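You operate a simulated robot arm through the tools that you are given. There is no shell and no other tool.

The job below is to be done with a simulated robot arm. You get a single attempt, and the scene is never put back.

Task
Brush away the crumbs under the yellow work tray with the trough brush.
Fine: slide the tray to the low divider first and back again after; put the brush back. Set down upright: trough brush. What is to be rubbed or washed off counts as gone when no trace of it is left.

It is judged by the outcome, as a careful person would: the job done as asked, and still so three seconds after it is handed in. It fails if anything else is knocked over, pushed out of place, dropped, spilled or broken.

Robot
A 7-joint arm with a two-finger parallel gripper, fixed in place. Base frame: the origin is at the foot of the arm, x ahead of it, y to its left, z up; the work surface is at about z = 69.5. Readings come in cm, degrees, newtons and seconds.
With the tool pointing down near the work surface it reaches from about 26 to 68 cm from the base axis. Its first joint turns from -66.0 to 66.0 degrees. Payload 1.57 kg.
The tool frame sits at the grasp point between the pads (the TCP): z along the fingers, y along the line on which they close. The tips reach 3 cm beyond it. Largest opening 11 cm; finger width 2.4, thickness 1.2; the body of the gripper, 4.8 by 11.2 cm, starts 7.8 cm behind the TCP.
Orientation is that of the tool frame in the base frame, as a unit quaternion [w, x, y, z]. With the fingers straight down and closing along the base's y, the tool's x points along the base's -x, its y along +y and its z along -z.

Tools
- The arm moves only by the tool servo_tool. Its argument "commands" is a list of rows, each an object (a shift or turn left out is 0, a gripper value left out holds the last) with "travel": the shift along the tool's x, y, z in units of 30 mm (1.0 is 30 mm), a list of three; "turn": the turn, a rotation vector about the tool's x, y, z in units of 5 degrees (1.0 is 5 degrees), a list of three. In form: [{"travel": [tx, ty, tz], "turn": [rx, ry, rz]}, ...]. A call has 1 to 20 rows; each row shifts and turns the commanded pose from where the row before left it, along the tool's axes as they then stand. "hand" is the opening in per cent of the stroke, from 0 (shut) to 100 (fully open), set as the call begins (left out, the last holds). A call with a number of a shift or a turn outside -1 to 1 is refused whole. Each row takes 0.2 s and may step no farther than 5 cm and 8.6 degrees from the row before; otherwise, or with a gripper value out of range, the whole call is refused. Where a pose cannot be reached the arm comes as near as it can. A force on the tool above 90 N (or 10 N above the force at the start of the call, whichever is more), or a blocked arm, ends the call early, and 0.2 s more pass. The fingers move at their own pace (about 10.8 cm/s each) and stop on an object; they squeeze with about 31 N. The grip force told is the motor's: it shows also when the fingers shut on nothing. Time passes only in rows, and 0.2 s behind the last, so rows that do not move let the fingers close. It gives the time, the measured TCP pose, the force on the tool (base axes), the opening and the grip force at its end, in the units of the frame above (readings bear some noise), with the torque about the TCP (base axes, N m) and any sound that the robot's microphone picked up, and new pictures: "views" is both (left out), scene, wrist or none.
- Cameras (640 x 400 px; columns grow to the right, rows downward): "scene" is fixed at [16.24, -39.71, 139.14]; the picture's right is [0.77, -0.63, 0.00], its down [-0.44, -0.54, -0.71] and it looks along [0.45, 0.55, -0.70] (base axes); focal length 283 px, centre (320, 200). "wrist" rides on the gripper at [7, 1.6, -14.1] in the tool frame; the picture's right is [-0.23, 0.97, 0.00], its down [-0.85, -0.20, -0.48] and it looks along [-0.47, -0.11, 0.88] (tool axes); focal length 222 px, centre (320, 200). There is no depth. A picture from a camera that has moved, and an enlarged one, comes with that camera's place and axes in the base frame and with its lens.
- inspect(camera, box): a new picture of the part [left, top, right, bottom] of that camera's present view, enlarged. No time passes.
- sign_off(): hands the job in; it is judged then, once.

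Places have to be worked out from the pictures, the camera data and where the tool is seen. Open the gripper and draw the arm clear of the work before you hand the job in, unless the task says otherwise.

The tools are called by a JSON object that holds its "api" and its "payload". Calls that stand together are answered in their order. servo_tool: Moves the arm, as the interface text tells. Its arguments: {"type":"object","properties":{"commands":{"type":"array","items":{"type":"object","properties":{"travel":{"type":"array","items":{"type":"number"}},"turn":{"type":"array","items":{"type":"number"}}}}},"hand":{"type":"number"},"views":{"type":"string","enum":["both","scene","wrist","none"]}},"required":["commands"]} The other tools are called the same way: inspect (camera, box) takes an enlarged picture of a part of a camera's view; sign_off () hands the job in.

At the start:

```text
time: 0.0
tcp_pos: [39.41, 12.2, 105.84]
ee_rot: [0.0, 0.001, 1.0, 0.0]
ft_force: [-0.3, 0.3, 0.7]
wrist_torque: [0.0, -0.03, -0.02]
finger_gap: 11.01
finger_force: 0.0
```

scene: 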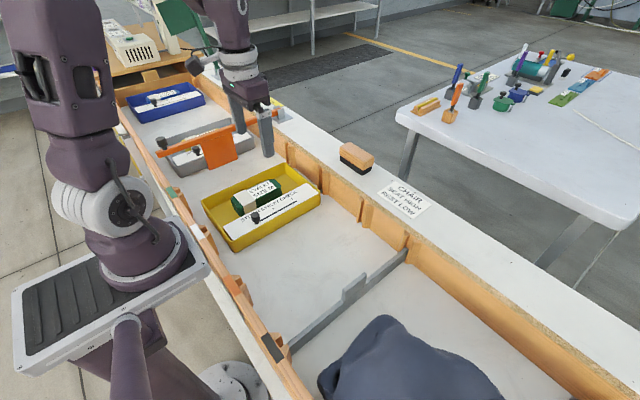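
wrist: 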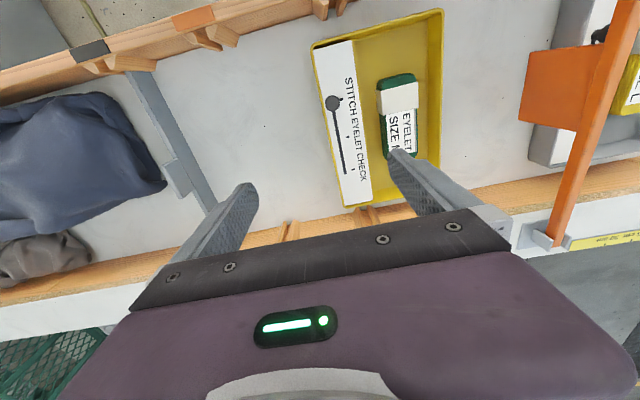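

I'll look closer at the tray, the brush on the ledge and the divider before moving.

{"api": "inspect", "payload": {"camera": "scene", "box": [180, 120, 440, 282]}}

{"api": "inspect", "payload": {"camera": "scene", "box": [100, 60, 340, 210]}}

{"api": "inspect", "payload": {"camera": "wrist", "box": [100, 0, 500, 250]}}

```text
2.46 times, centred on (310, 201) of scene
camera zoom: at [16.24, -39.71, 139.14], right [0.77, -0.63, 0.0], down [-0.44, -0.54, -0.71], along [0.45, 0.55, -0.7], focal length 696 px, centre (345, 198)
```

zoom: 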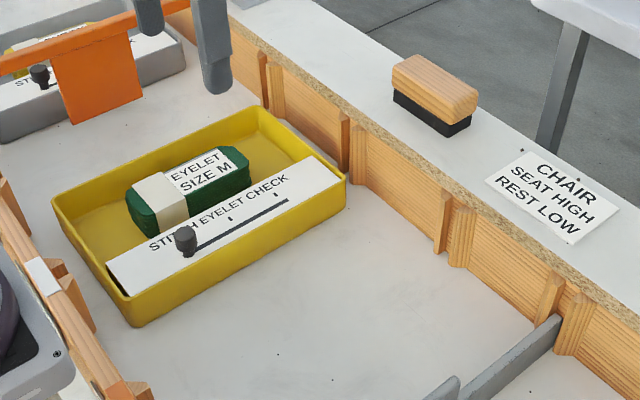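

```text
2.67 times, centred on (220, 135) of scene
camera zoom: at [16.24, -39.71, 139.14], right [0.77, -0.63, 0.0], down [-0.44, -0.54, -0.71], along [0.45, 0.55, -0.7], focal length 754 px, centre (587, 373)
```

zoom: 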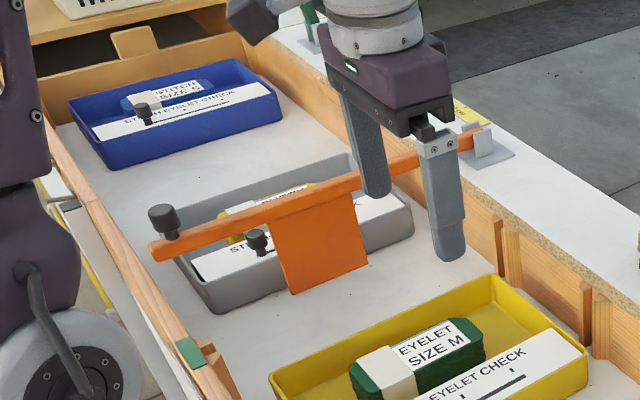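

```text
1.60 times, centred on (300, 125) of wrist
camera zoom: at [32.47, 13.77, 120.04], right [0.23, 0.97, 0.0], down [0.85, -0.2, 0.48], along [0.47, -0.11, -0.88], focal length 355 px, centre (352, 320)
```

zoom: 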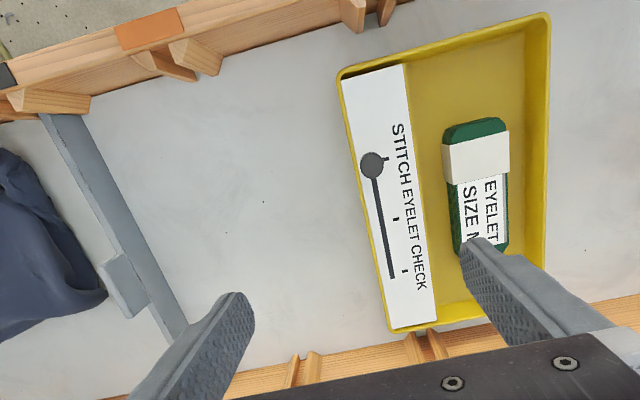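

The tray's rim runs from about x 27.5 to 60.3 and y 13.4 to 34.8, with its top near z 75. The divider is at about y -18 and the brush is on the ledge near (71, 10). I'll hover over the middle of the tray's far wall (y≈34.8) and check its position before gripping.

{"api": "servo_tool", "payload": {"commands": [{"travel": [-0.1875, 0.94, 0.8]}, {"travel": [-0.1875, 0.94, 0.8]}, {"travel": [-0.1875, 0.94, 0.8]}, {"travel": [-0.1875, 0.94, 0.8]}, {"travel": [-0.1875, 0.94, 0.8]}, {"travel": [-0.1875, 0.94, 0.8]}, {"travel": [-0.1875, 0.94, 0.8]}, {"travel": [-0.1875, 0.94, 0.8]}, {}], "hand": 45}}

```text
time: 2.0
tcp_pos: [44.04, 34.68, 86.48]
ee_rot: [0.0, 0.0, 1.0, 0.0]
ft_force: [-0.1, 0.0, 0.2]
wrist_torque: [-0.01, -0.02, -0.02]
finger_gap: 4.94
finger_force: 0.0
camera wrist: at [37.0, 36.36, 100.81], right [0.23, 0.97, 0.0], down [0.85, -0.2, 0.48], along [0.47, -0.11, -0.88], focal length 222 px, centre (320, 200)
```

scene: 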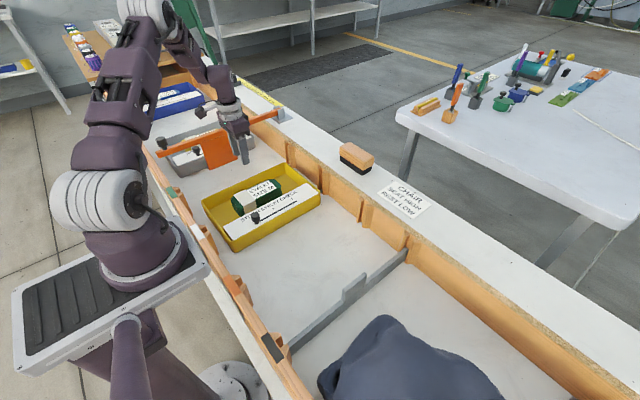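
wrist: 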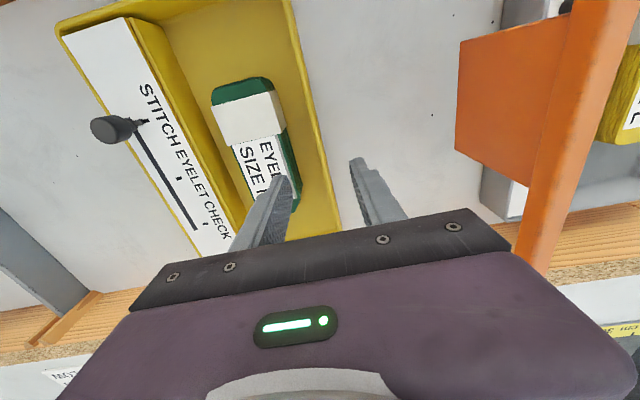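

The hand is over the far wall. I'll enlarge the wrist view to get the wall's position and height relative to the fingers.

{"api": "inspect", "payload": {"camera": "wrist", "box": [200, 0, 440, 250]}}

{"api": "inspect", "payload": {"camera": "scene", "box": [190, 90, 350, 260]}}

```text
1.60 times, centred on (320, 125) of wrist
camera zoom: at [37.0, 36.36, 100.81], right [0.23, 0.97, 0.0], down [0.85, -0.2, 0.48], along [0.47, -0.11, -0.88], focal length 355 px, centre (320, 320)
```

zoom: 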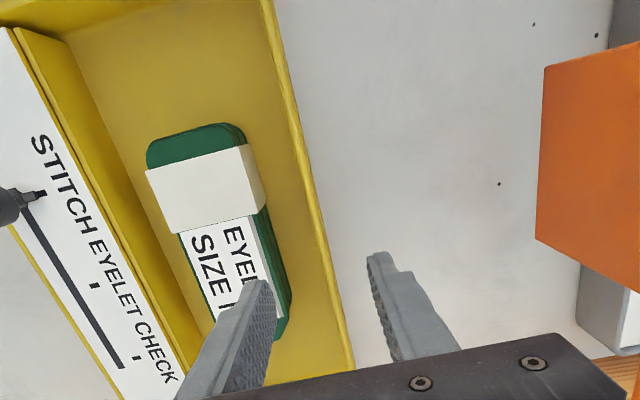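

```text
2.35 times, centred on (270, 175) of scene
camera zoom: at [16.25, -39.7, 139.14], right [0.77, -0.63, 0.0], down [-0.44, -0.54, -0.71], along [0.45, 0.55, -0.7], focal length 666 px, centre (438, 259)
```

zoom: 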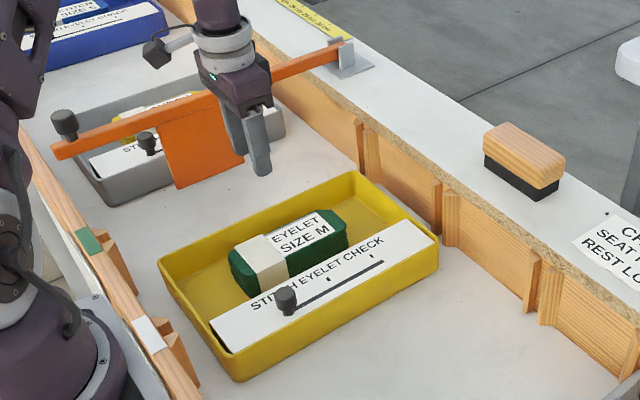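

The wall's centre line reads y≈34.65. The green box's far edge is at y≈31.1, so the inner finger needs a narrow opening. I'll close to about 3.3 cm, offset slightly toward +y, and descend to z≈74.4.

{"api": "servo_tool", "payload": {"commands": [{"travel": [0, 0.1, 0]}, {"travel": [0, 0, 0.3]}, {"travel": [0, 0, 0.5]}, {"travel": [0, 0, 0.5]}, {"travel": [0, 0, 0.5]}, {"travel": [0, 0, 0.5]}, {}], "hand": 30}}

```text
time: 3.6
tcp_pos: [44.0, 34.97, 79.71]
ee_rot: [0.001, -0.001, 1.0, 0.0]
ft_force: [0.1, -0.6, -0.2]
wrist_torque: [0.01, -0.03, -0.01]
finger_gap: 3.3
finger_force: 0.1
camera wrist: at [36.99, 36.64, 93.93], right [0.23, 0.97, 0.0], down [0.85, -0.2, 0.48], along [0.47, -0.11, -0.88], focal length 222 px, centre (320, 200)
```

scene: 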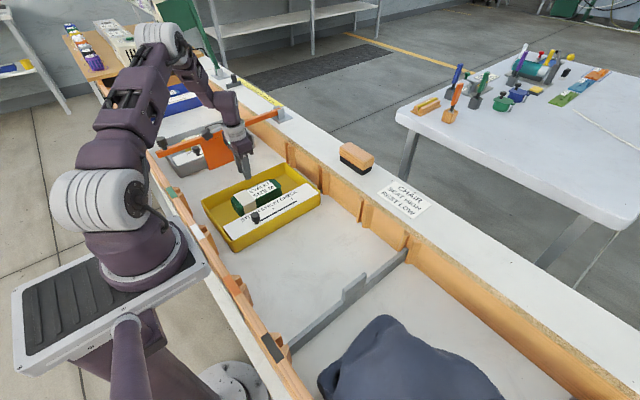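
wrist: 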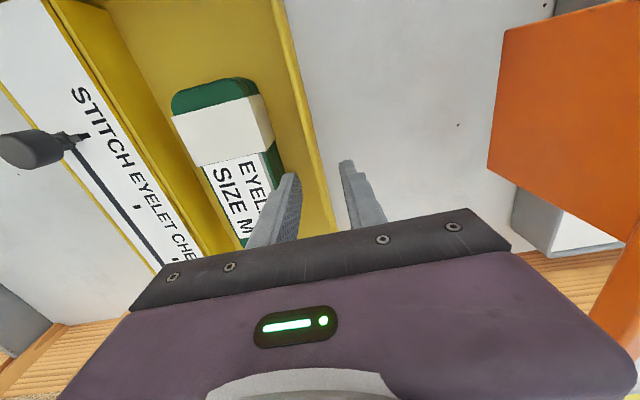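

{"api": "inspect", "payload": {"camera": "wrist", "box": [220, 100, 420, 250]}}

{"api": "inspect", "payload": {"camera": "scene", "box": [200, 90, 340, 190]}}

```text
2.67 times, centred on (320, 175) of wrist
camera zoom: at [36.99, 36.64, 93.93], right [0.23, 0.97, 0.0], down [0.85, -0.2, 0.48], along [0.47, -0.11, -0.88], focal length 592 px, centre (320, 267)
```

zoom: 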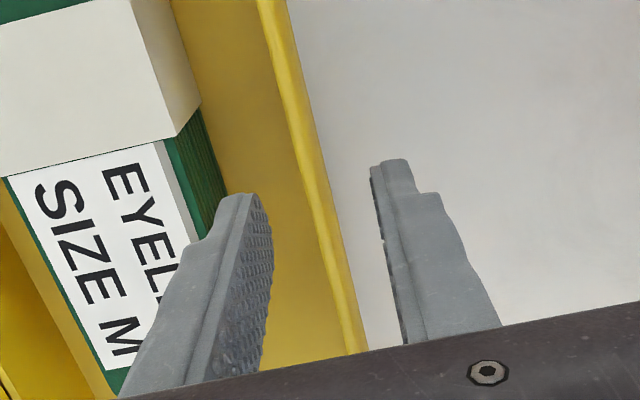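

```text
4.00 times, centred on (270, 140) of scene
camera zoom: at [16.24, -39.7, 139.14], right [0.77, -0.63, 0.0], down [-0.44, -0.54, -0.71], along [0.45, 0.55, -0.7], focal length 1132 px, centre (520, 440)
```

zoom: 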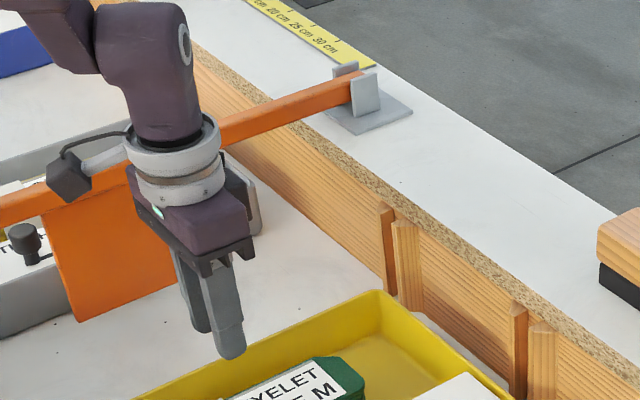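

The wall sits between the fingers with about 1 cm clear on either side. I'll continue down to z≈74.4.

{"api": "servo_tool", "payload": {"commands": [{"travel": [0, 0, 0.45]}, {"travel": [0, 0, 0.45]}, {"travel": [0, 0, 0.45]}, {"travel": [0, 0, 0.4]}, {}]}}

```text
time: 4.8
tcp_pos: [43.84, 34.94, 74.42]
ee_rot: [0.0, -0.001, 1.0, -0.001]
ft_force: [-0.1, 0.0, -0.2]
wrist_torque: [0.0, 0.03, 0.0]
finger_gap: 3.3
finger_force: 0.1
camera wrist: at [36.94, 36.62, 88.65], right [0.23, 0.97, 0.0], down [0.85, -0.2, 0.48], along [0.47, -0.11, -0.88], focal length 222 px, centre (320, 200)
```

scene: 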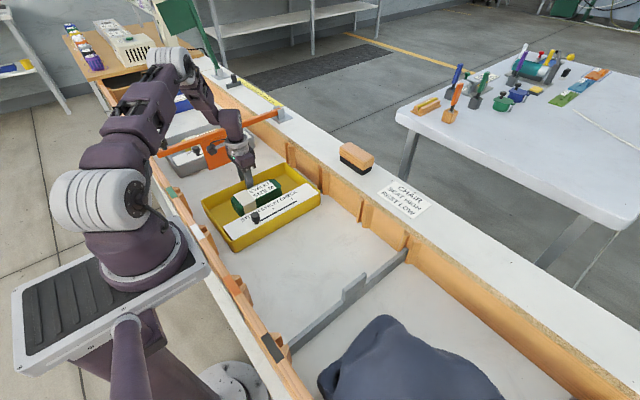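
wrist: 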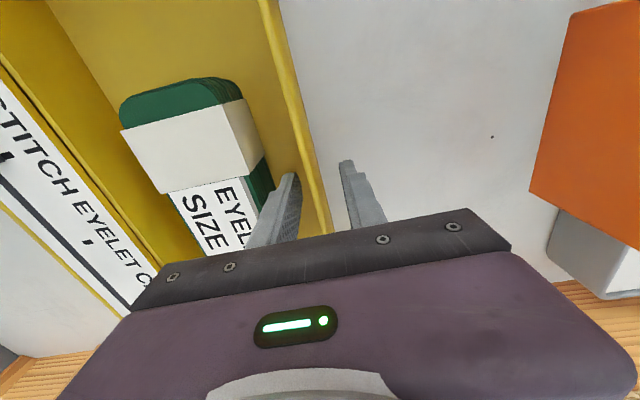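

Contact is still free. I'll check where the wall sits between the pads before closing.

{"api": "inspect", "payload": {"camera": "wrist", "box": [250, 130, 390, 240]}}

{"api": "inspect", "payload": {"camera": "scene", "box": [195, 160, 335, 260]}}

```text
3.64 times, centred on (320, 185) of wrist
camera zoom: at [36.94, 36.62, 88.65], right [0.23, 0.97, 0.0], down [0.85, -0.2, 0.48], along [0.47, -0.11, -0.88], focal length 808 px, centre (320, 254)
```

zoom: 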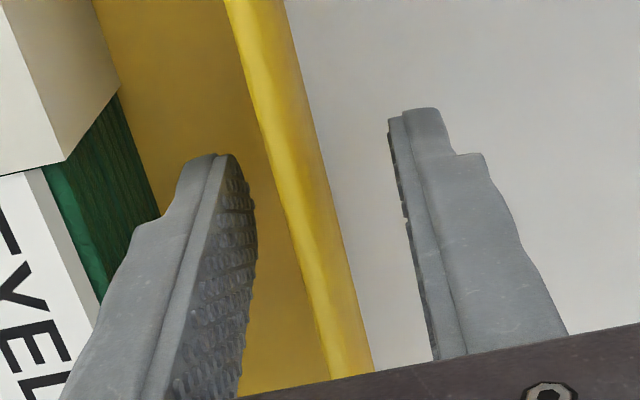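

```text
4.00 times, centred on (265, 210) of scene
camera zoom: at [16.24, -39.7, 139.14], right [0.77, -0.63, 0.0], down [-0.44, -0.54, -0.71], along [0.45, 0.55, -0.7], focal length 1132 px, centre (540, 160)
```

zoom: 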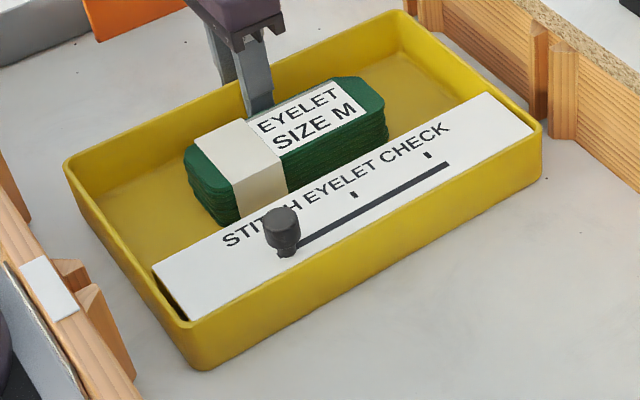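

The rim's centre line is y≈34.8, nearly centred between the pads. I'll nudge by -0.1 cm and close on the wall.

{"api": "servo_tool", "payload": {"commands": [{"travel": [0, -0.03, 0]}, {}, {}, {}], "hand": 0}}

{"api": "inspect", "payload": {"camera": "scene", "box": [195, 160, 335, 260]}}

```text
time: 5.8
tcp_pos: [43.79, 34.98, 74.35]
ee_rot: [0.0, 0.0, 1.0, 0.0]
ft_force: [-0.5, -0.7, 0.2]
wrist_torque: [0.14, 0.05, 0.05]
finger_gap: 0.5
finger_force: 24.8
camera wrist: at [36.94, 36.53, 88.67], right [0.23, 0.97, 0.0], down [0.86, -0.2, 0.48], along [0.47, -0.11, -0.88], focal length 222 px, centre (320, 200)
```

scene: 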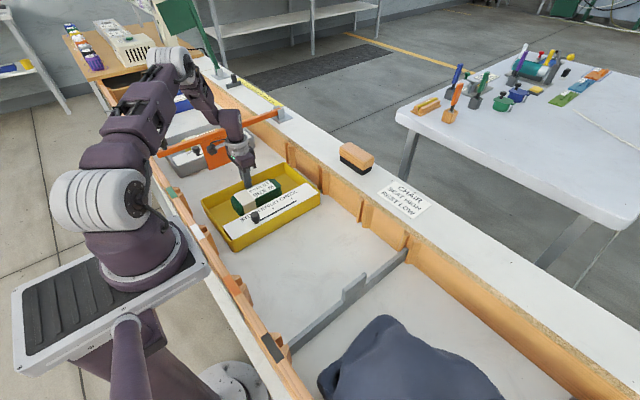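
wrist: 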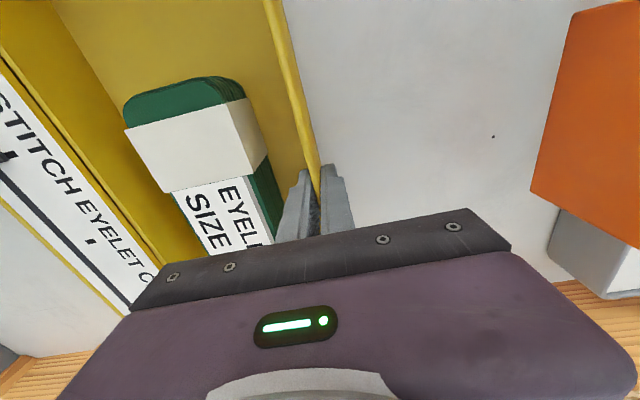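

```text
4.00 times, centred on (265, 210) of scene
camera zoom: at [16.25, -39.7, 139.14], right [0.77, -0.63, 0.0], down [-0.44, -0.54, -0.71], along [0.45, 0.55, -0.7], focal length 1132 px, centre (540, 160)
```

zoom: 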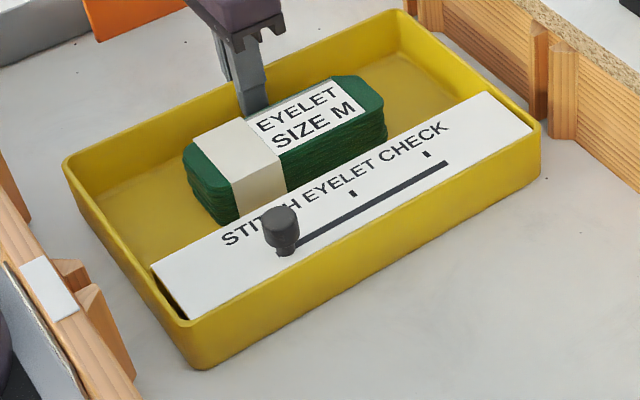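

The wall is gripped (0.5 cm gap) and the tray hasn't visibly moved. I'll slide it smoothly about 29.7 cm toward the divider along -y.

{"api": "servo_tool", "payload": {"commands": [{"travel": [0, -0.15, 0]}, {"travel": [0, -0.3, 0]}, {"travel": [0, -0.45, 0]}, {"travel": [0, -0.55, 0]}, {"travel": [0, -0.55, 0]}, {"travel": [0, -0.55, 0]}, {"travel": [0, -0.55, 0]}, {"travel": [0, -0.55, 0]}, {"travel": [0, -0.55, 0]}, {"travel": [0, -0.55, 0]}, {"travel": [0, -0.45, 0]}, {"travel": [0, -0.3, 0]}, {"travel": [0, -0.1, 0]}, {}]}}

```text
time: 8.8
tcp_pos: [43.88, 18.12, 74.53]
ee_rot: [0.0, 0.0, 1.0, -0.001]
ft_force: [-0.2, 0.5, -0.1]
wrist_torque: [0.2, -0.2, 0.03]
finger_gap: 0.52
finger_force: 25.3
camera wrist: at [36.96, 19.74, 88.69], right [0.23, 0.97, 0.0], down [0.86, -0.2, 0.48], along [0.47, -0.11, -0.88], focal length 222 px, centre (320, 200)
```

scene: 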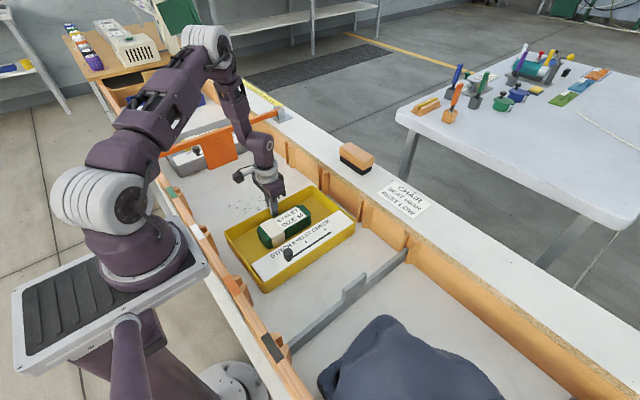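
wrist: 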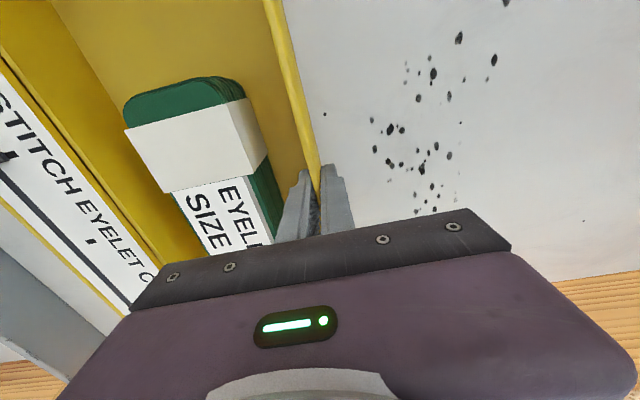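

The crumbs are showing on the floor and the tray follows rigidly. I'll continue most of the remaining way to the divider.

{"api": "servo_tool", "payload": {"commands": [{"travel": [0, -0.15, 0]}, {"travel": [0, -0.3, 0]}, {"travel": [0, -0.45, 0]}, {"travel": [0, -0.55, 0]}, {"travel": [0, -0.55, 0]}, {"travel": [0, -0.55, 0]}, {"travel": [0, -0.45, 0]}, {"travel": [0, -0.3, 0]}, {"travel": [0, -0.15, 0]}, {}]}}

{"api": "inspect", "payload": {"camera": "scene", "box": [220, 170, 440, 370]}}

{"api": "inspect", "payload": {"camera": "scene", "box": [190, 130, 330, 230]}}

```text
time: 11.0
tcp_pos: [44.08, 7.71, 74.53]
ee_rot: [-0.001, -0.001, 1.0, 0.0]
ft_force: [0.7, 0.3, -1.8]
wrist_torque: [0.45, -0.27, 0.08]
finger_gap: 0.48
finger_force: 25.3
camera wrist: at [36.96, 9.37, 88.72], right [0.23, 0.97, 0.0], down [0.86, -0.2, 0.48], along [0.47, -0.11, -0.88], focal length 222 px, centre (320, 200)
```

scene: 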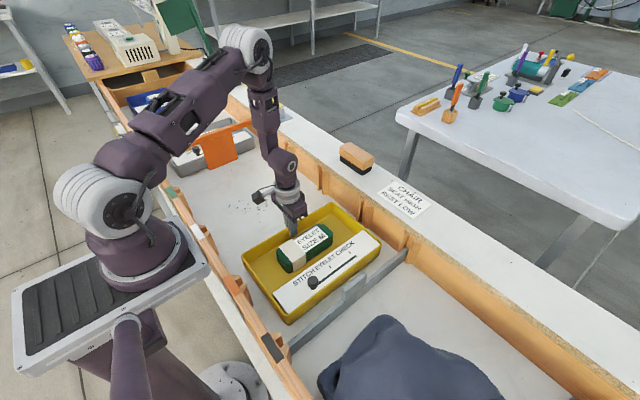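
wrist: 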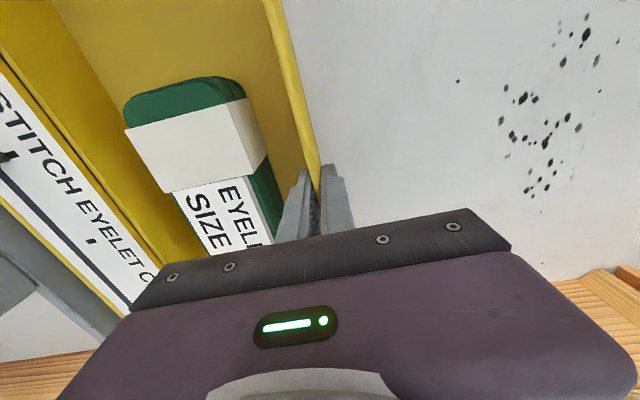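

```text
2.00 times, centred on (330, 270) of scene
camera zoom: at [16.25, -39.7, 139.14], right [0.77, -0.63, 0.0], down [-0.44, -0.54, -0.71], along [0.45, 0.55, -0.7], focal length 566 px, centre (300, 60)
```

zoom: 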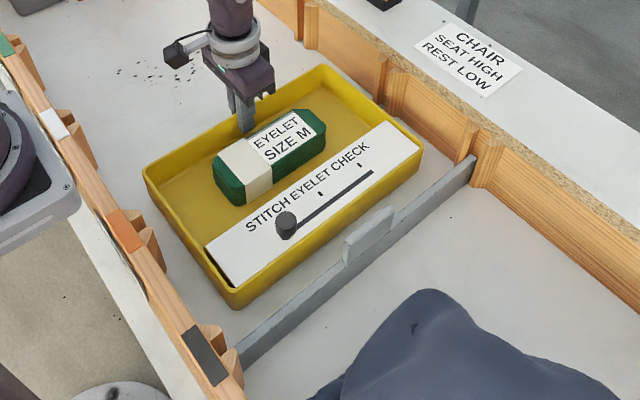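

```text
4.00 times, centred on (260, 180) of scene
camera zoom: at [16.25, -39.7, 139.14], right [0.77, -0.63, 0.0], down [-0.44, -0.54, -0.71], along [0.45, 0.55, -0.7], focal length 1132 px, centre (560, 280)
```

zoom: 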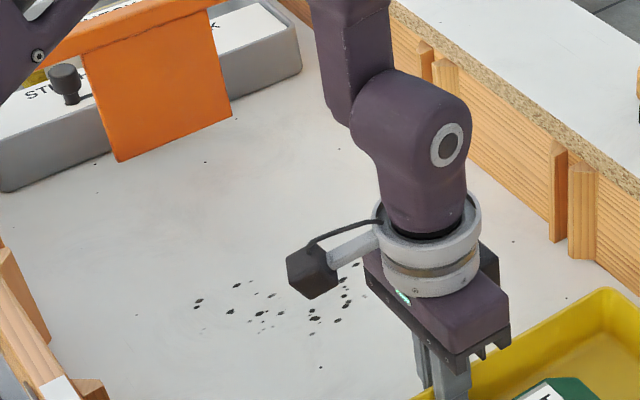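

The tray is about 4–5 cm short of the divider, and the crumb patch covers roughly x 34–54, y 23–33. I'll ease the tray another 3 cm toward the divider.

{"api": "servo_tool", "payload": {"commands": [{"travel": [0, -0.15, 0]}, {"travel": [0, -0.25, 0]}, {"travel": [0, -0.25, 0]}, {"travel": [0, -0.2, 0]}, {"travel": [0, -0.15, 0]}, {}]}}

{"api": "inspect", "payload": {"camera": "scene", "box": [220, 170, 440, 370]}}

```text
time: 12.4
tcp_pos: [44.03, 4.87, 74.45]
ee_rot: [0.0, 0.001, 1.0, 0.0]
ft_force: [0.1, 2.9, 0.2]
wrist_torque: [0.03, 0.42, -0.23]
finger_gap: 0.5
finger_force: 24.8
camera wrist: at [36.97, 6.41, 88.67], right [0.23, 0.97, 0.0], down [0.85, -0.2, 0.48], along [0.47, -0.11, -0.88], focal length 222 px, centre (320, 200)
```

scene: 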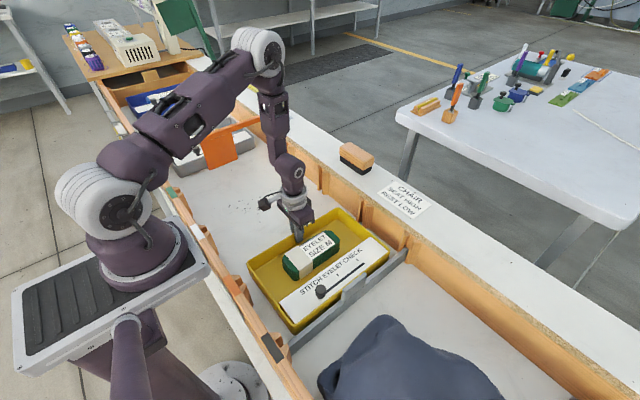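
wrist: 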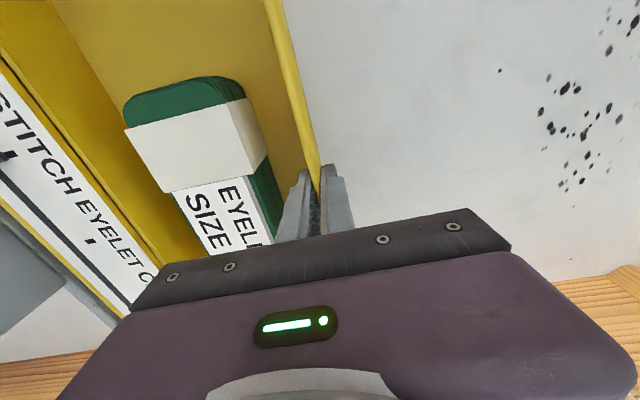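

```text
2.00 times, centred on (330, 270) of scene
camera zoom: at [16.24, -39.7, 139.14], right [0.77, -0.63, 0.0], down [-0.44, -0.54, -0.71], along [0.45, 0.55, -0.7], focal length 566 px, centre (300, 60)
```

zoom: 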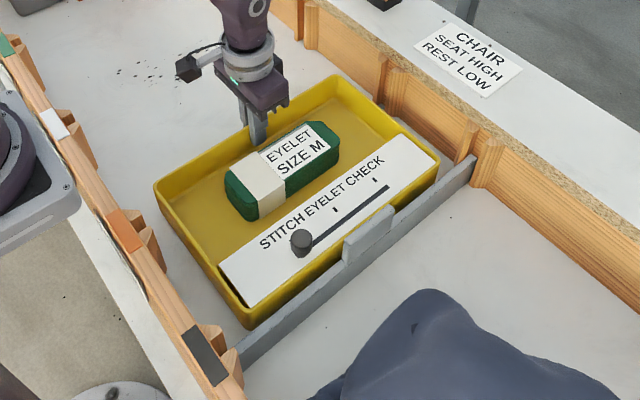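

The tray now sits just short of the divider with the crumbs fully exposed. I'll release it, opening only 30% to stay off the green box, and lift straight up.

{"api": "servo_tool", "payload": {"commands": [{}, {}, {"travel": [0, 0, -0.3]}, {"travel": [0, 0, -0.6]}, {"travel": [0, 0, -0.9]}, {"travel": [0, 0, -1]}, {"travel": [0, 0, -1]}, {"travel": [0, 0, -1]}, {"travel": [0, 0, -1]}, {"travel": [0, 0, -1]}, {"travel": [0, 0, -1]}, {"travel": [0, 0, -1]}, {"travel": [0, 0, -1]}, {}], "hand": 30}}

{"api": "inspect", "payload": {"camera": "scene", "box": [220, 170, 440, 370]}}

```text
time: 15.4
tcp_pos: [43.94, 4.72, 103.96]
ee_rot: [0.0, 0.0, 1.0, 0.0]
ft_force: [0.0, 0.1, -0.6]
wrist_torque: [0.04, 0.02, 0.0]
finger_gap: 3.3
finger_force: 0.2
camera wrist: at [36.93, 6.36, 118.15], right [0.23, 0.97, 0.0], down [0.86, -0.2, 0.48], along [0.47, -0.11, -0.88], focal length 222 px, centre (320, 200)
```

scene: 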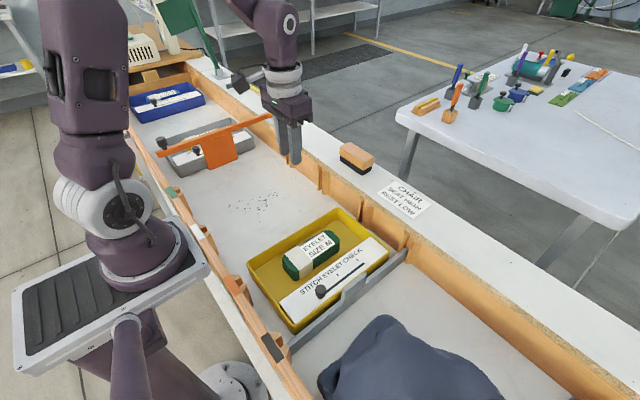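
wrist: 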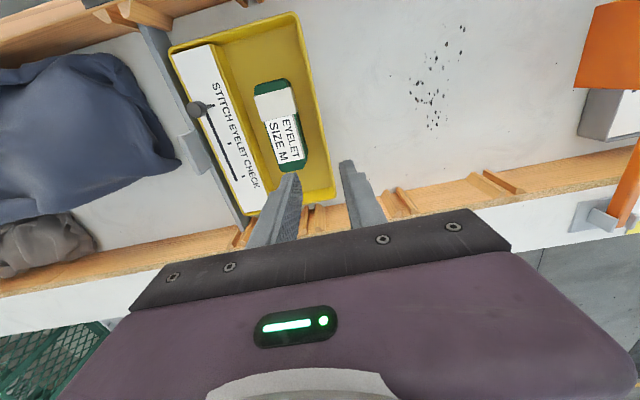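

```text
2.00 times, centred on (330, 270) of scene
camera zoom: at [16.24, -39.71, 139.14], right [0.77, -0.63, 0.0], down [-0.44, -0.54, -0.71], along [0.45, 0.55, -0.7], focal length 566 px, centre (300, 60)
```

zoom: 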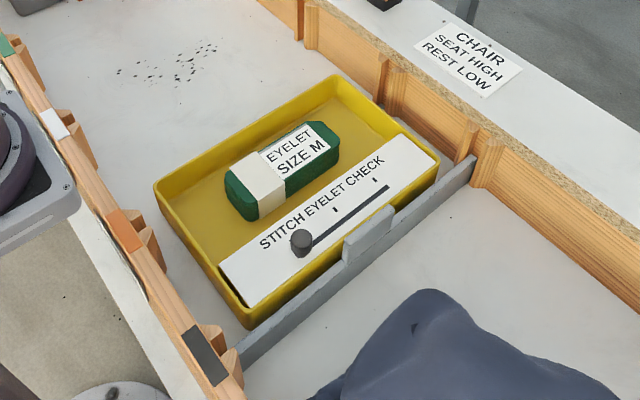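

The tray stayed put. I'll carry the hand out toward the ledge at height to see how far it reaches and to look at the brush.

{"api": "servo_tool", "payload": {"commands": [{"travel": [-0.8, 0.2, 0]}, {"travel": [-0.8, 0.2, 0]}, {"travel": [-0.8, 0.2, 0]}, {"travel": [-0.8, 0.2, 0]}, {"travel": [-0.8, 0.2, 0]}, {"travel": [-0.8, 0.2, 0]}, {"travel": [-0.8, 0.2, 0]}, {"travel": [-0.8, 0.2, 0]}, {}], "hand": 80}}

```text
time: 17.4
tcp_pos: [63.17, 9.64, 103.86]
ee_rot: [-0.001, -0.001, 1.0, 0.0]
ft_force: [-0.1, 0.2, -0.5]
wrist_torque: [0.03, 0.02, 0.01]
finger_gap: 8.8
finger_force: 0.2
camera wrist: at [56.14, 11.21, 118.04], right [0.23, 0.97, 0.0], down [0.86, -0.2, 0.48], along [0.47, -0.11, -0.88], focal length 222 px, centre (320, 200)
```

scene: 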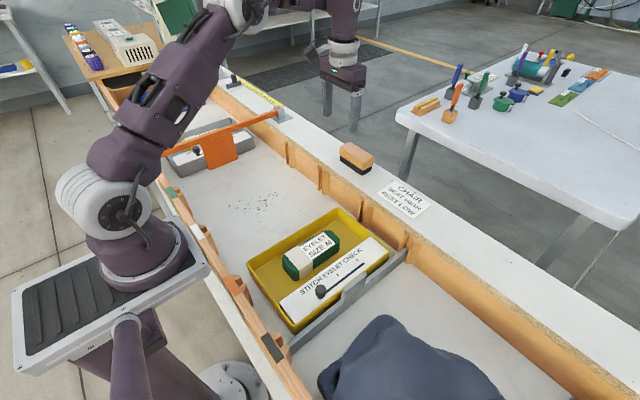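
wrist: 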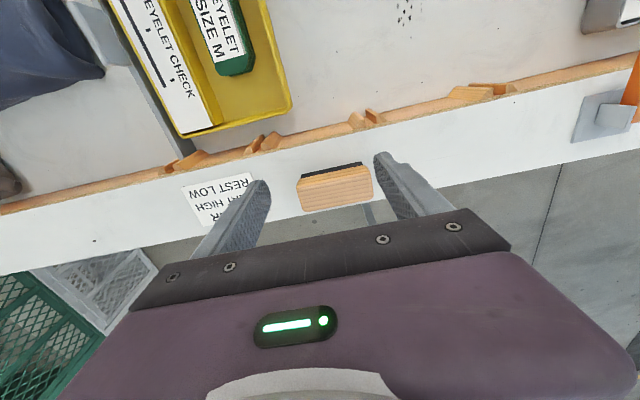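

{"api": "inspect", "payload": {"camera": "wrist", "box": [240, 100, 440, 225]}}

{"api": "inspect", "payload": {"camera": "scene", "box": [310, 120, 440, 220]}}

```text
3.20 times, centred on (340, 162) of wrist
camera zoom: at [56.14, 11.21, 118.04], right [0.23, 0.97, 0.0], down [0.86, -0.2, 0.48], along [0.47, -0.11, -0.88], focal length 711 px, centre (256, 320)
```

zoom: 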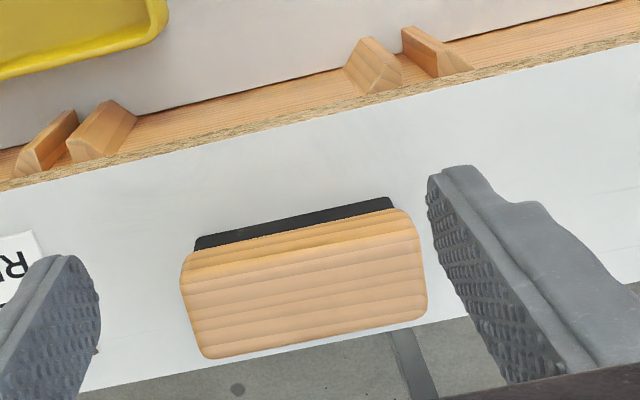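

```text
4.00 times, centred on (375, 170) of scene
camera zoom: at [16.25, -39.71, 139.14], right [0.77, -0.63, 0.0], down [-0.44, -0.54, -0.71], along [0.45, 0.55, -0.7], focal length 1132 px, centre (100, 320)
```

zoom: 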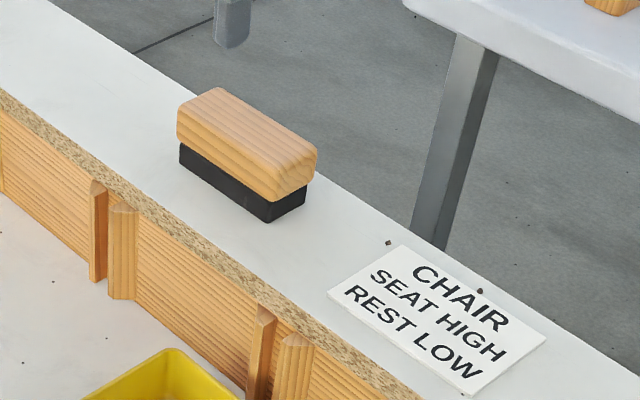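

Triangulating from both views puts the ledge top at z≈82.2. The brush's wooden block spans about x 69.4–74.4, y 4.4–15.6 and tops out near z 87, so it has to be gripped across x. I'll turn the tool 90° about its axis here, at safe height.

{"api": "servo_tool", "payload": {"commands": [{"turn": [0, 0, 1]}, {"turn": [0, 0, 1]}, {"turn": [0, 0, 1]}, {"turn": [0, 0, 1]}, {"turn": [0, 0, 1]}, {"turn": [0, 0, 1]}, {"turn": [0, 0, 1]}, {"turn": [0, 0, 1]}, {"turn": [0, 0, 1]}, {"turn": [0, 0, 1]}, {"turn": [0, 0, 1]}, {"turn": [0, 0, 1]}, {"turn": [0, 0, 1]}, {"turn": [0, 0, 1]}, {"turn": [0, 0, 1]}, {"turn": [0, 0, 1]}, {"turn": [0, 0, 1]}, {"turn": [0, 0, 1]}, {}]}}

```text
time: 21.4
tcp_pos: [63.07, 9.57, 103.93]
ee_rot: [0.0, 0.708, 0.706, 0.0]
ft_force: [-0.8, -0.4, 0.8]
wrist_torque: [0.0, 0.02, -0.02]
finger_gap: 8.8
finger_force: 0.1
camera wrist: at [64.75, 16.51, 118.09], right [0.97, -0.23, 0.0], down [-0.2, -0.85, 0.48], along [-0.11, -0.47, -0.88], focal length 222 px, centre (320, 200)
```

scene: 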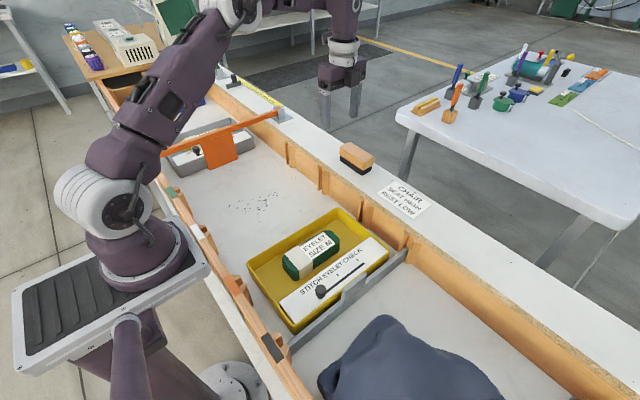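
wrist: 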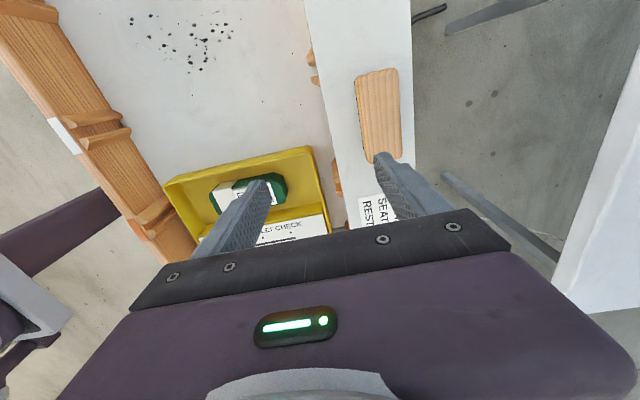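

The turn worked; the tool's y axis now points along base +x. I'll move over the brush (x≈71.9, y≈10) to z≈96 and see whether the arm can reach that far with the tool vertical.

{"api": "servo_tool", "payload": {"commands": [{"travel": [0.04, 0.733, 0.65]}, {"travel": [0.04, 0.733, 0.65]}, {"travel": [0.04, 0.733, 0.65]}, {"travel": [0.04, 0.733, 0.65]}, {}, {}]}}

{"api": "inspect", "payload": {"camera": "wrist", "box": [200, 60, 440, 250]}}

```text
time: 22.8
tcp_pos: [67.65, 9.63, 100.16]
ee_rot: [0.0, 0.708, 0.706, 0.0]
ft_force: [0.6, 0.3, 0.4]
wrist_torque: [0.0, -0.02, -0.01]
finger_gap: 8.8
finger_force: 0.0
out of reach, approached as far as the arm can: row 3, 4
camera wrist: at [69.12, 16.66, 114.24], right [0.97, -0.23, 0.0], down [-0.2, -0.85, 0.48], along [-0.11, -0.47, -0.88], focal length 222 px, centre (320, 200)
```

scene: 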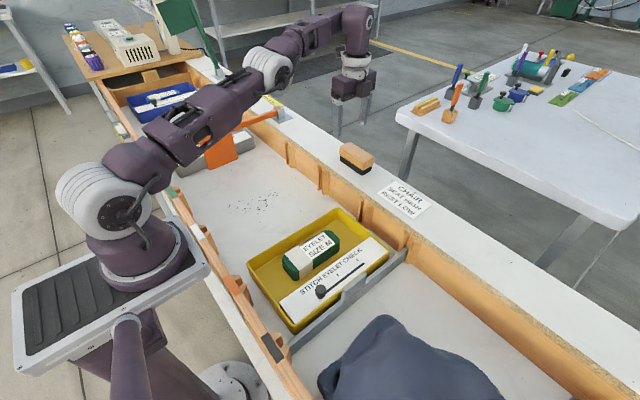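
wrist: 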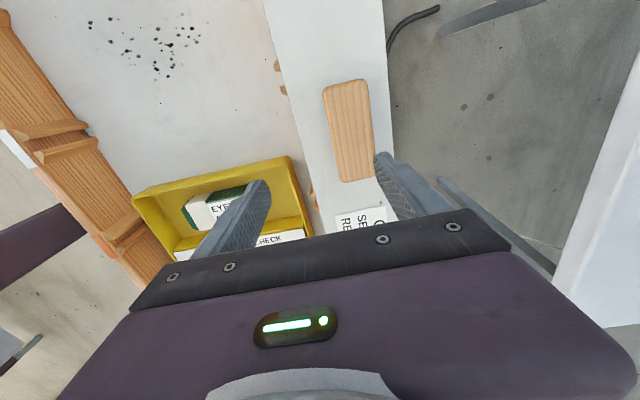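

```text
2.11 times, centred on (320, 155) of wrist
camera zoom: at [69.12, 16.66, 114.24], right [0.97, -0.23, 0.0], down [-0.2, -0.85, 0.48], along [-0.11, -0.47, -0.88], focal length 468 px, centre (320, 295)
```

zoom: 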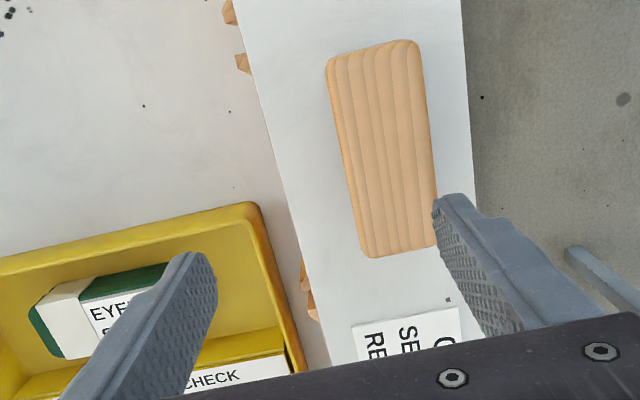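

The vertical reach ends at about x 67.6 at this height. I'll fully open the hand, pull back slightly, tilt the tool 5° outward and lower to z≈92 to check the reach nearer the brush's height.

{"api": "servo_tool", "payload": {"commands": [{"travel": [0, -0.3, 0]}, {}], "hand": 100, "views": "none"}}

```text
time: 23.4
tcp_pos: [66.72, 9.78, 100.05]
ee_rot: [0.0, 0.703, 0.711, -0.002]
ft_force: [-0.5, 0.6, 0.2]
wrist_torque: [-0.03, 0.05, 0.0]
finger_gap: 11.01
finger_force: 0.1
```

The command re-syncs to the real pose, which is good. I'll descend vertically to z≈92 (tips at about 89, above the brush top), then step outward to find the reach there.

{"api": "servo_tool", "payload": {"commands": [{"travel": [0.05, 0, 0.7]}, {"travel": [0.05, 0, 0.9]}, {"travel": [0, 0, 0.9]}, {"travel": [0, 0.3, 0]}, {"travel": [0, 0.3, 0]}, {"travel": [0, 0.2, 0]}, {"travel": [0, 0.2, 0]}, {"travel": [0, 0.1, 0]}, {"travel": [0, 0.1, 0]}, {}]}}

{"api": "inspect", "payload": {"camera": "wrist", "box": [200, 60, 440, 250]}}

```text
time: 25.6
tcp_pos: [68.63, 9.78, 92.07]
ee_rot: [0.0, 0.706, 0.708, 0.0]
ft_force: [0.2, 0.2, 0.2]
wrist_torque: [0.02, -0.04, 0.01]
finger_gap: 10.99
finger_force: 0.0
out of reach, approached as far as the arm can: row 6, 7
camera wrist: at [70.22, 16.8, 106.18], right [0.97, -0.23, 0.0], down [-0.2, -0.86, 0.48], along [-0.11, -0.47, -0.88], focal length 222 px, centre (320, 200)
```

scene: 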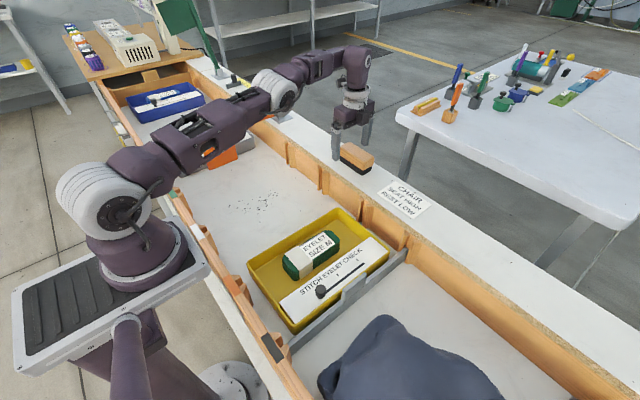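
wrist: 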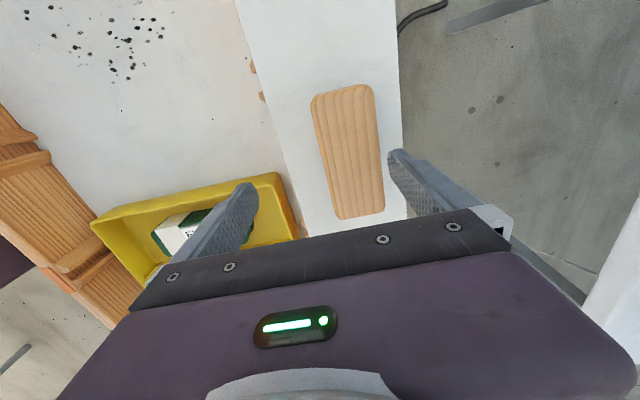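

```text
2.11 times, centred on (320, 155) of wrist
camera zoom: at [70.22, 16.8, 106.18], right [0.97, -0.23, 0.0], down [-0.2, -0.86, 0.48], along [-0.11, -0.47, -0.88], focal length 468 px, centre (320, 295)
```

zoom: 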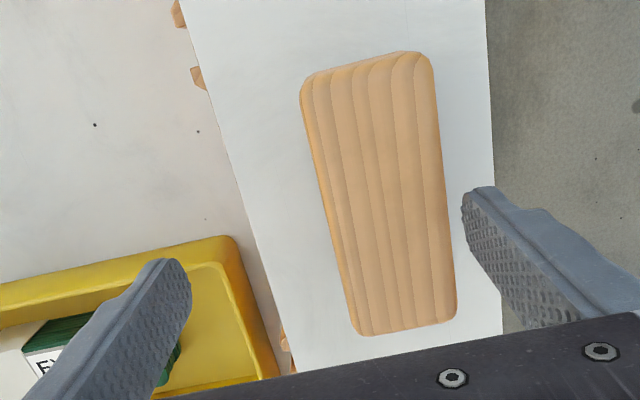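

The reach at this height is x≈68.7, and the brush's far edge is at x≈74.2. With the hand fully open and a 5° outward tilt the far finger can pass behind it. I'll tilt and step out to x≈70.5 at z≈92.

{"api": "servo_tool", "payload": {"commands": [{"turn": [-0.5, 0, 0]}, {"turn": [-0.5, 0, 0]}, {"travel": [0.03, 0.3, 0.026]}, {"travel": [0.03, 0.3, 0.026]}, {"travel": [0, 0.03, 0]}, {}]}}

{"api": "inspect", "payload": {"camera": "wrist", "box": [200, 60, 440, 250]}}

```text
time: 27.0
tcp_pos: [70.59, 10.11, 91.97]
ee_rot: [0.031, 0.707, 0.706, 0.031]
ft_force: [0.5, -0.4, 0.9]
wrist_torque: [0.02, 0.02, 0.01]
finger_gap: 11.0
finger_force: 0.0
out of reach, approached as far as the arm can: row 1
camera wrist: at [70.9, 16.99, 106.28], right [0.97, -0.23, 0.08], down [-0.24, -0.85, 0.46], along [-0.03, -0.47, -0.88], focal length 222 px, centre (320, 200)
```

scene: 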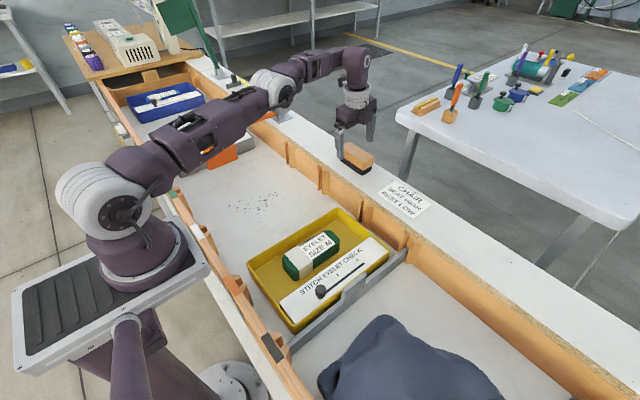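
wrist: 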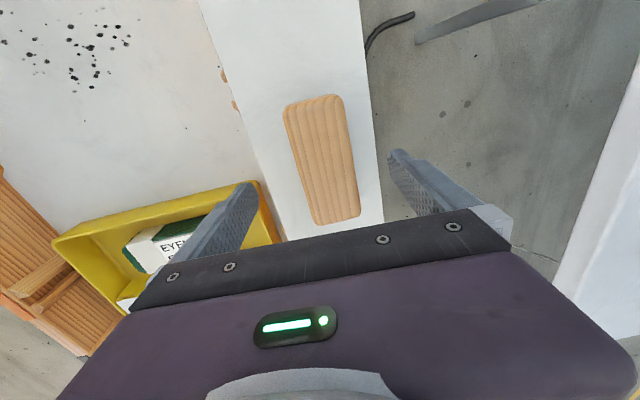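

```text
2.11 times, centred on (320, 155) of wrist
camera zoom: at [70.9, 16.99, 106.28], right [0.97, -0.23, 0.08], down [-0.24, -0.85, 0.46], along [-0.03, -0.47, -0.88], focal length 468 px, centre (320, 295)
```

zoom: 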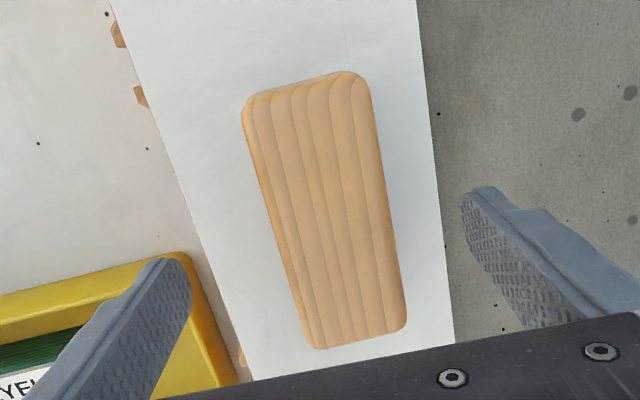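

The tilt is 5° and the TCP is at x=70.6. The far finger clears the brush's back edge (x≈74.2) and the near finger hangs over the trough edge. I'll descend straight to z≈86.3.

{"api": "servo_tool", "payload": {"commands": [{"travel": [-0.05, -0.033, 0.379]}, {"travel": [0, -0.033, 0.379]}, {"travel": [0, -0.033, 0.379]}, {"travel": [0, -0.033, 0.379]}, {"travel": [0, -0.03, 0.36]}, {}]}}

{"api": "inspect", "payload": {"camera": "wrist", "box": [200, 60, 440, 250]}}

{"api": "inspect", "payload": {"camera": "scene", "box": [310, 100, 440, 200]}}

```text
time: 28.4
tcp_pos: [70.5, 9.9, 86.31]
ee_rot: [0.031, 0.707, 0.706, 0.031]
ft_force: [0.2, 0.4, 0.7]
wrist_torque: [0.0, 0.0, -0.01]
finger_gap: 10.98
finger_force: 0.0
camera wrist: at [70.92, 16.87, 100.57], right [0.97, -0.23, 0.08], down [-0.24, -0.85, 0.46], along [-0.03, -0.47, -0.88], focal length 222 px, centre (320, 200)
```

scene: 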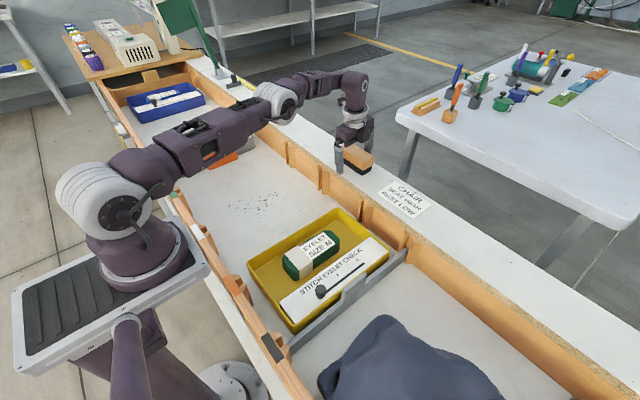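
wrist: 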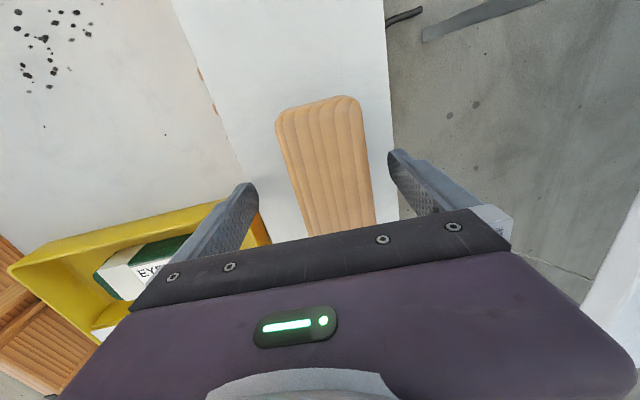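

```text
2.11 times, centred on (320, 155) of wrist
camera zoom: at [70.92, 16.87, 100.57], right [0.97, -0.23, 0.08], down [-0.24, -0.85, 0.46], along [-0.03, -0.47, -0.88], focal length 468 px, centre (320, 295)
```

zoom: 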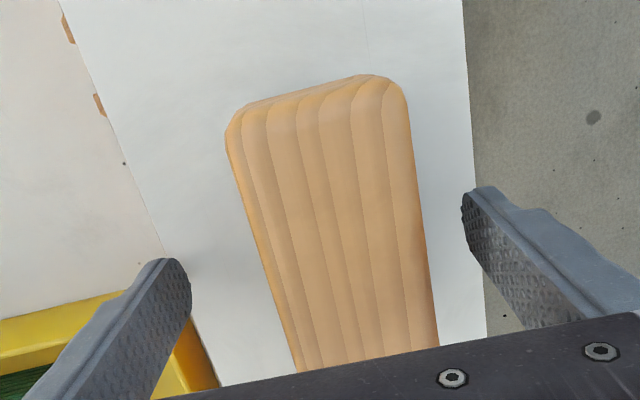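

```text
4.00 times, centred on (375, 150) of scene
camera zoom: at [16.24, -39.71, 139.14], right [0.77, -0.63, 0.0], down [-0.44, -0.54, -0.71], along [0.45, 0.55, -0.7], focal length 1132 px, centre (100, 400)
```

zoom: 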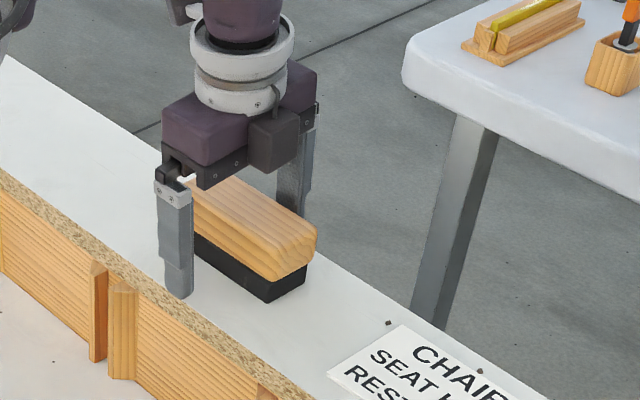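

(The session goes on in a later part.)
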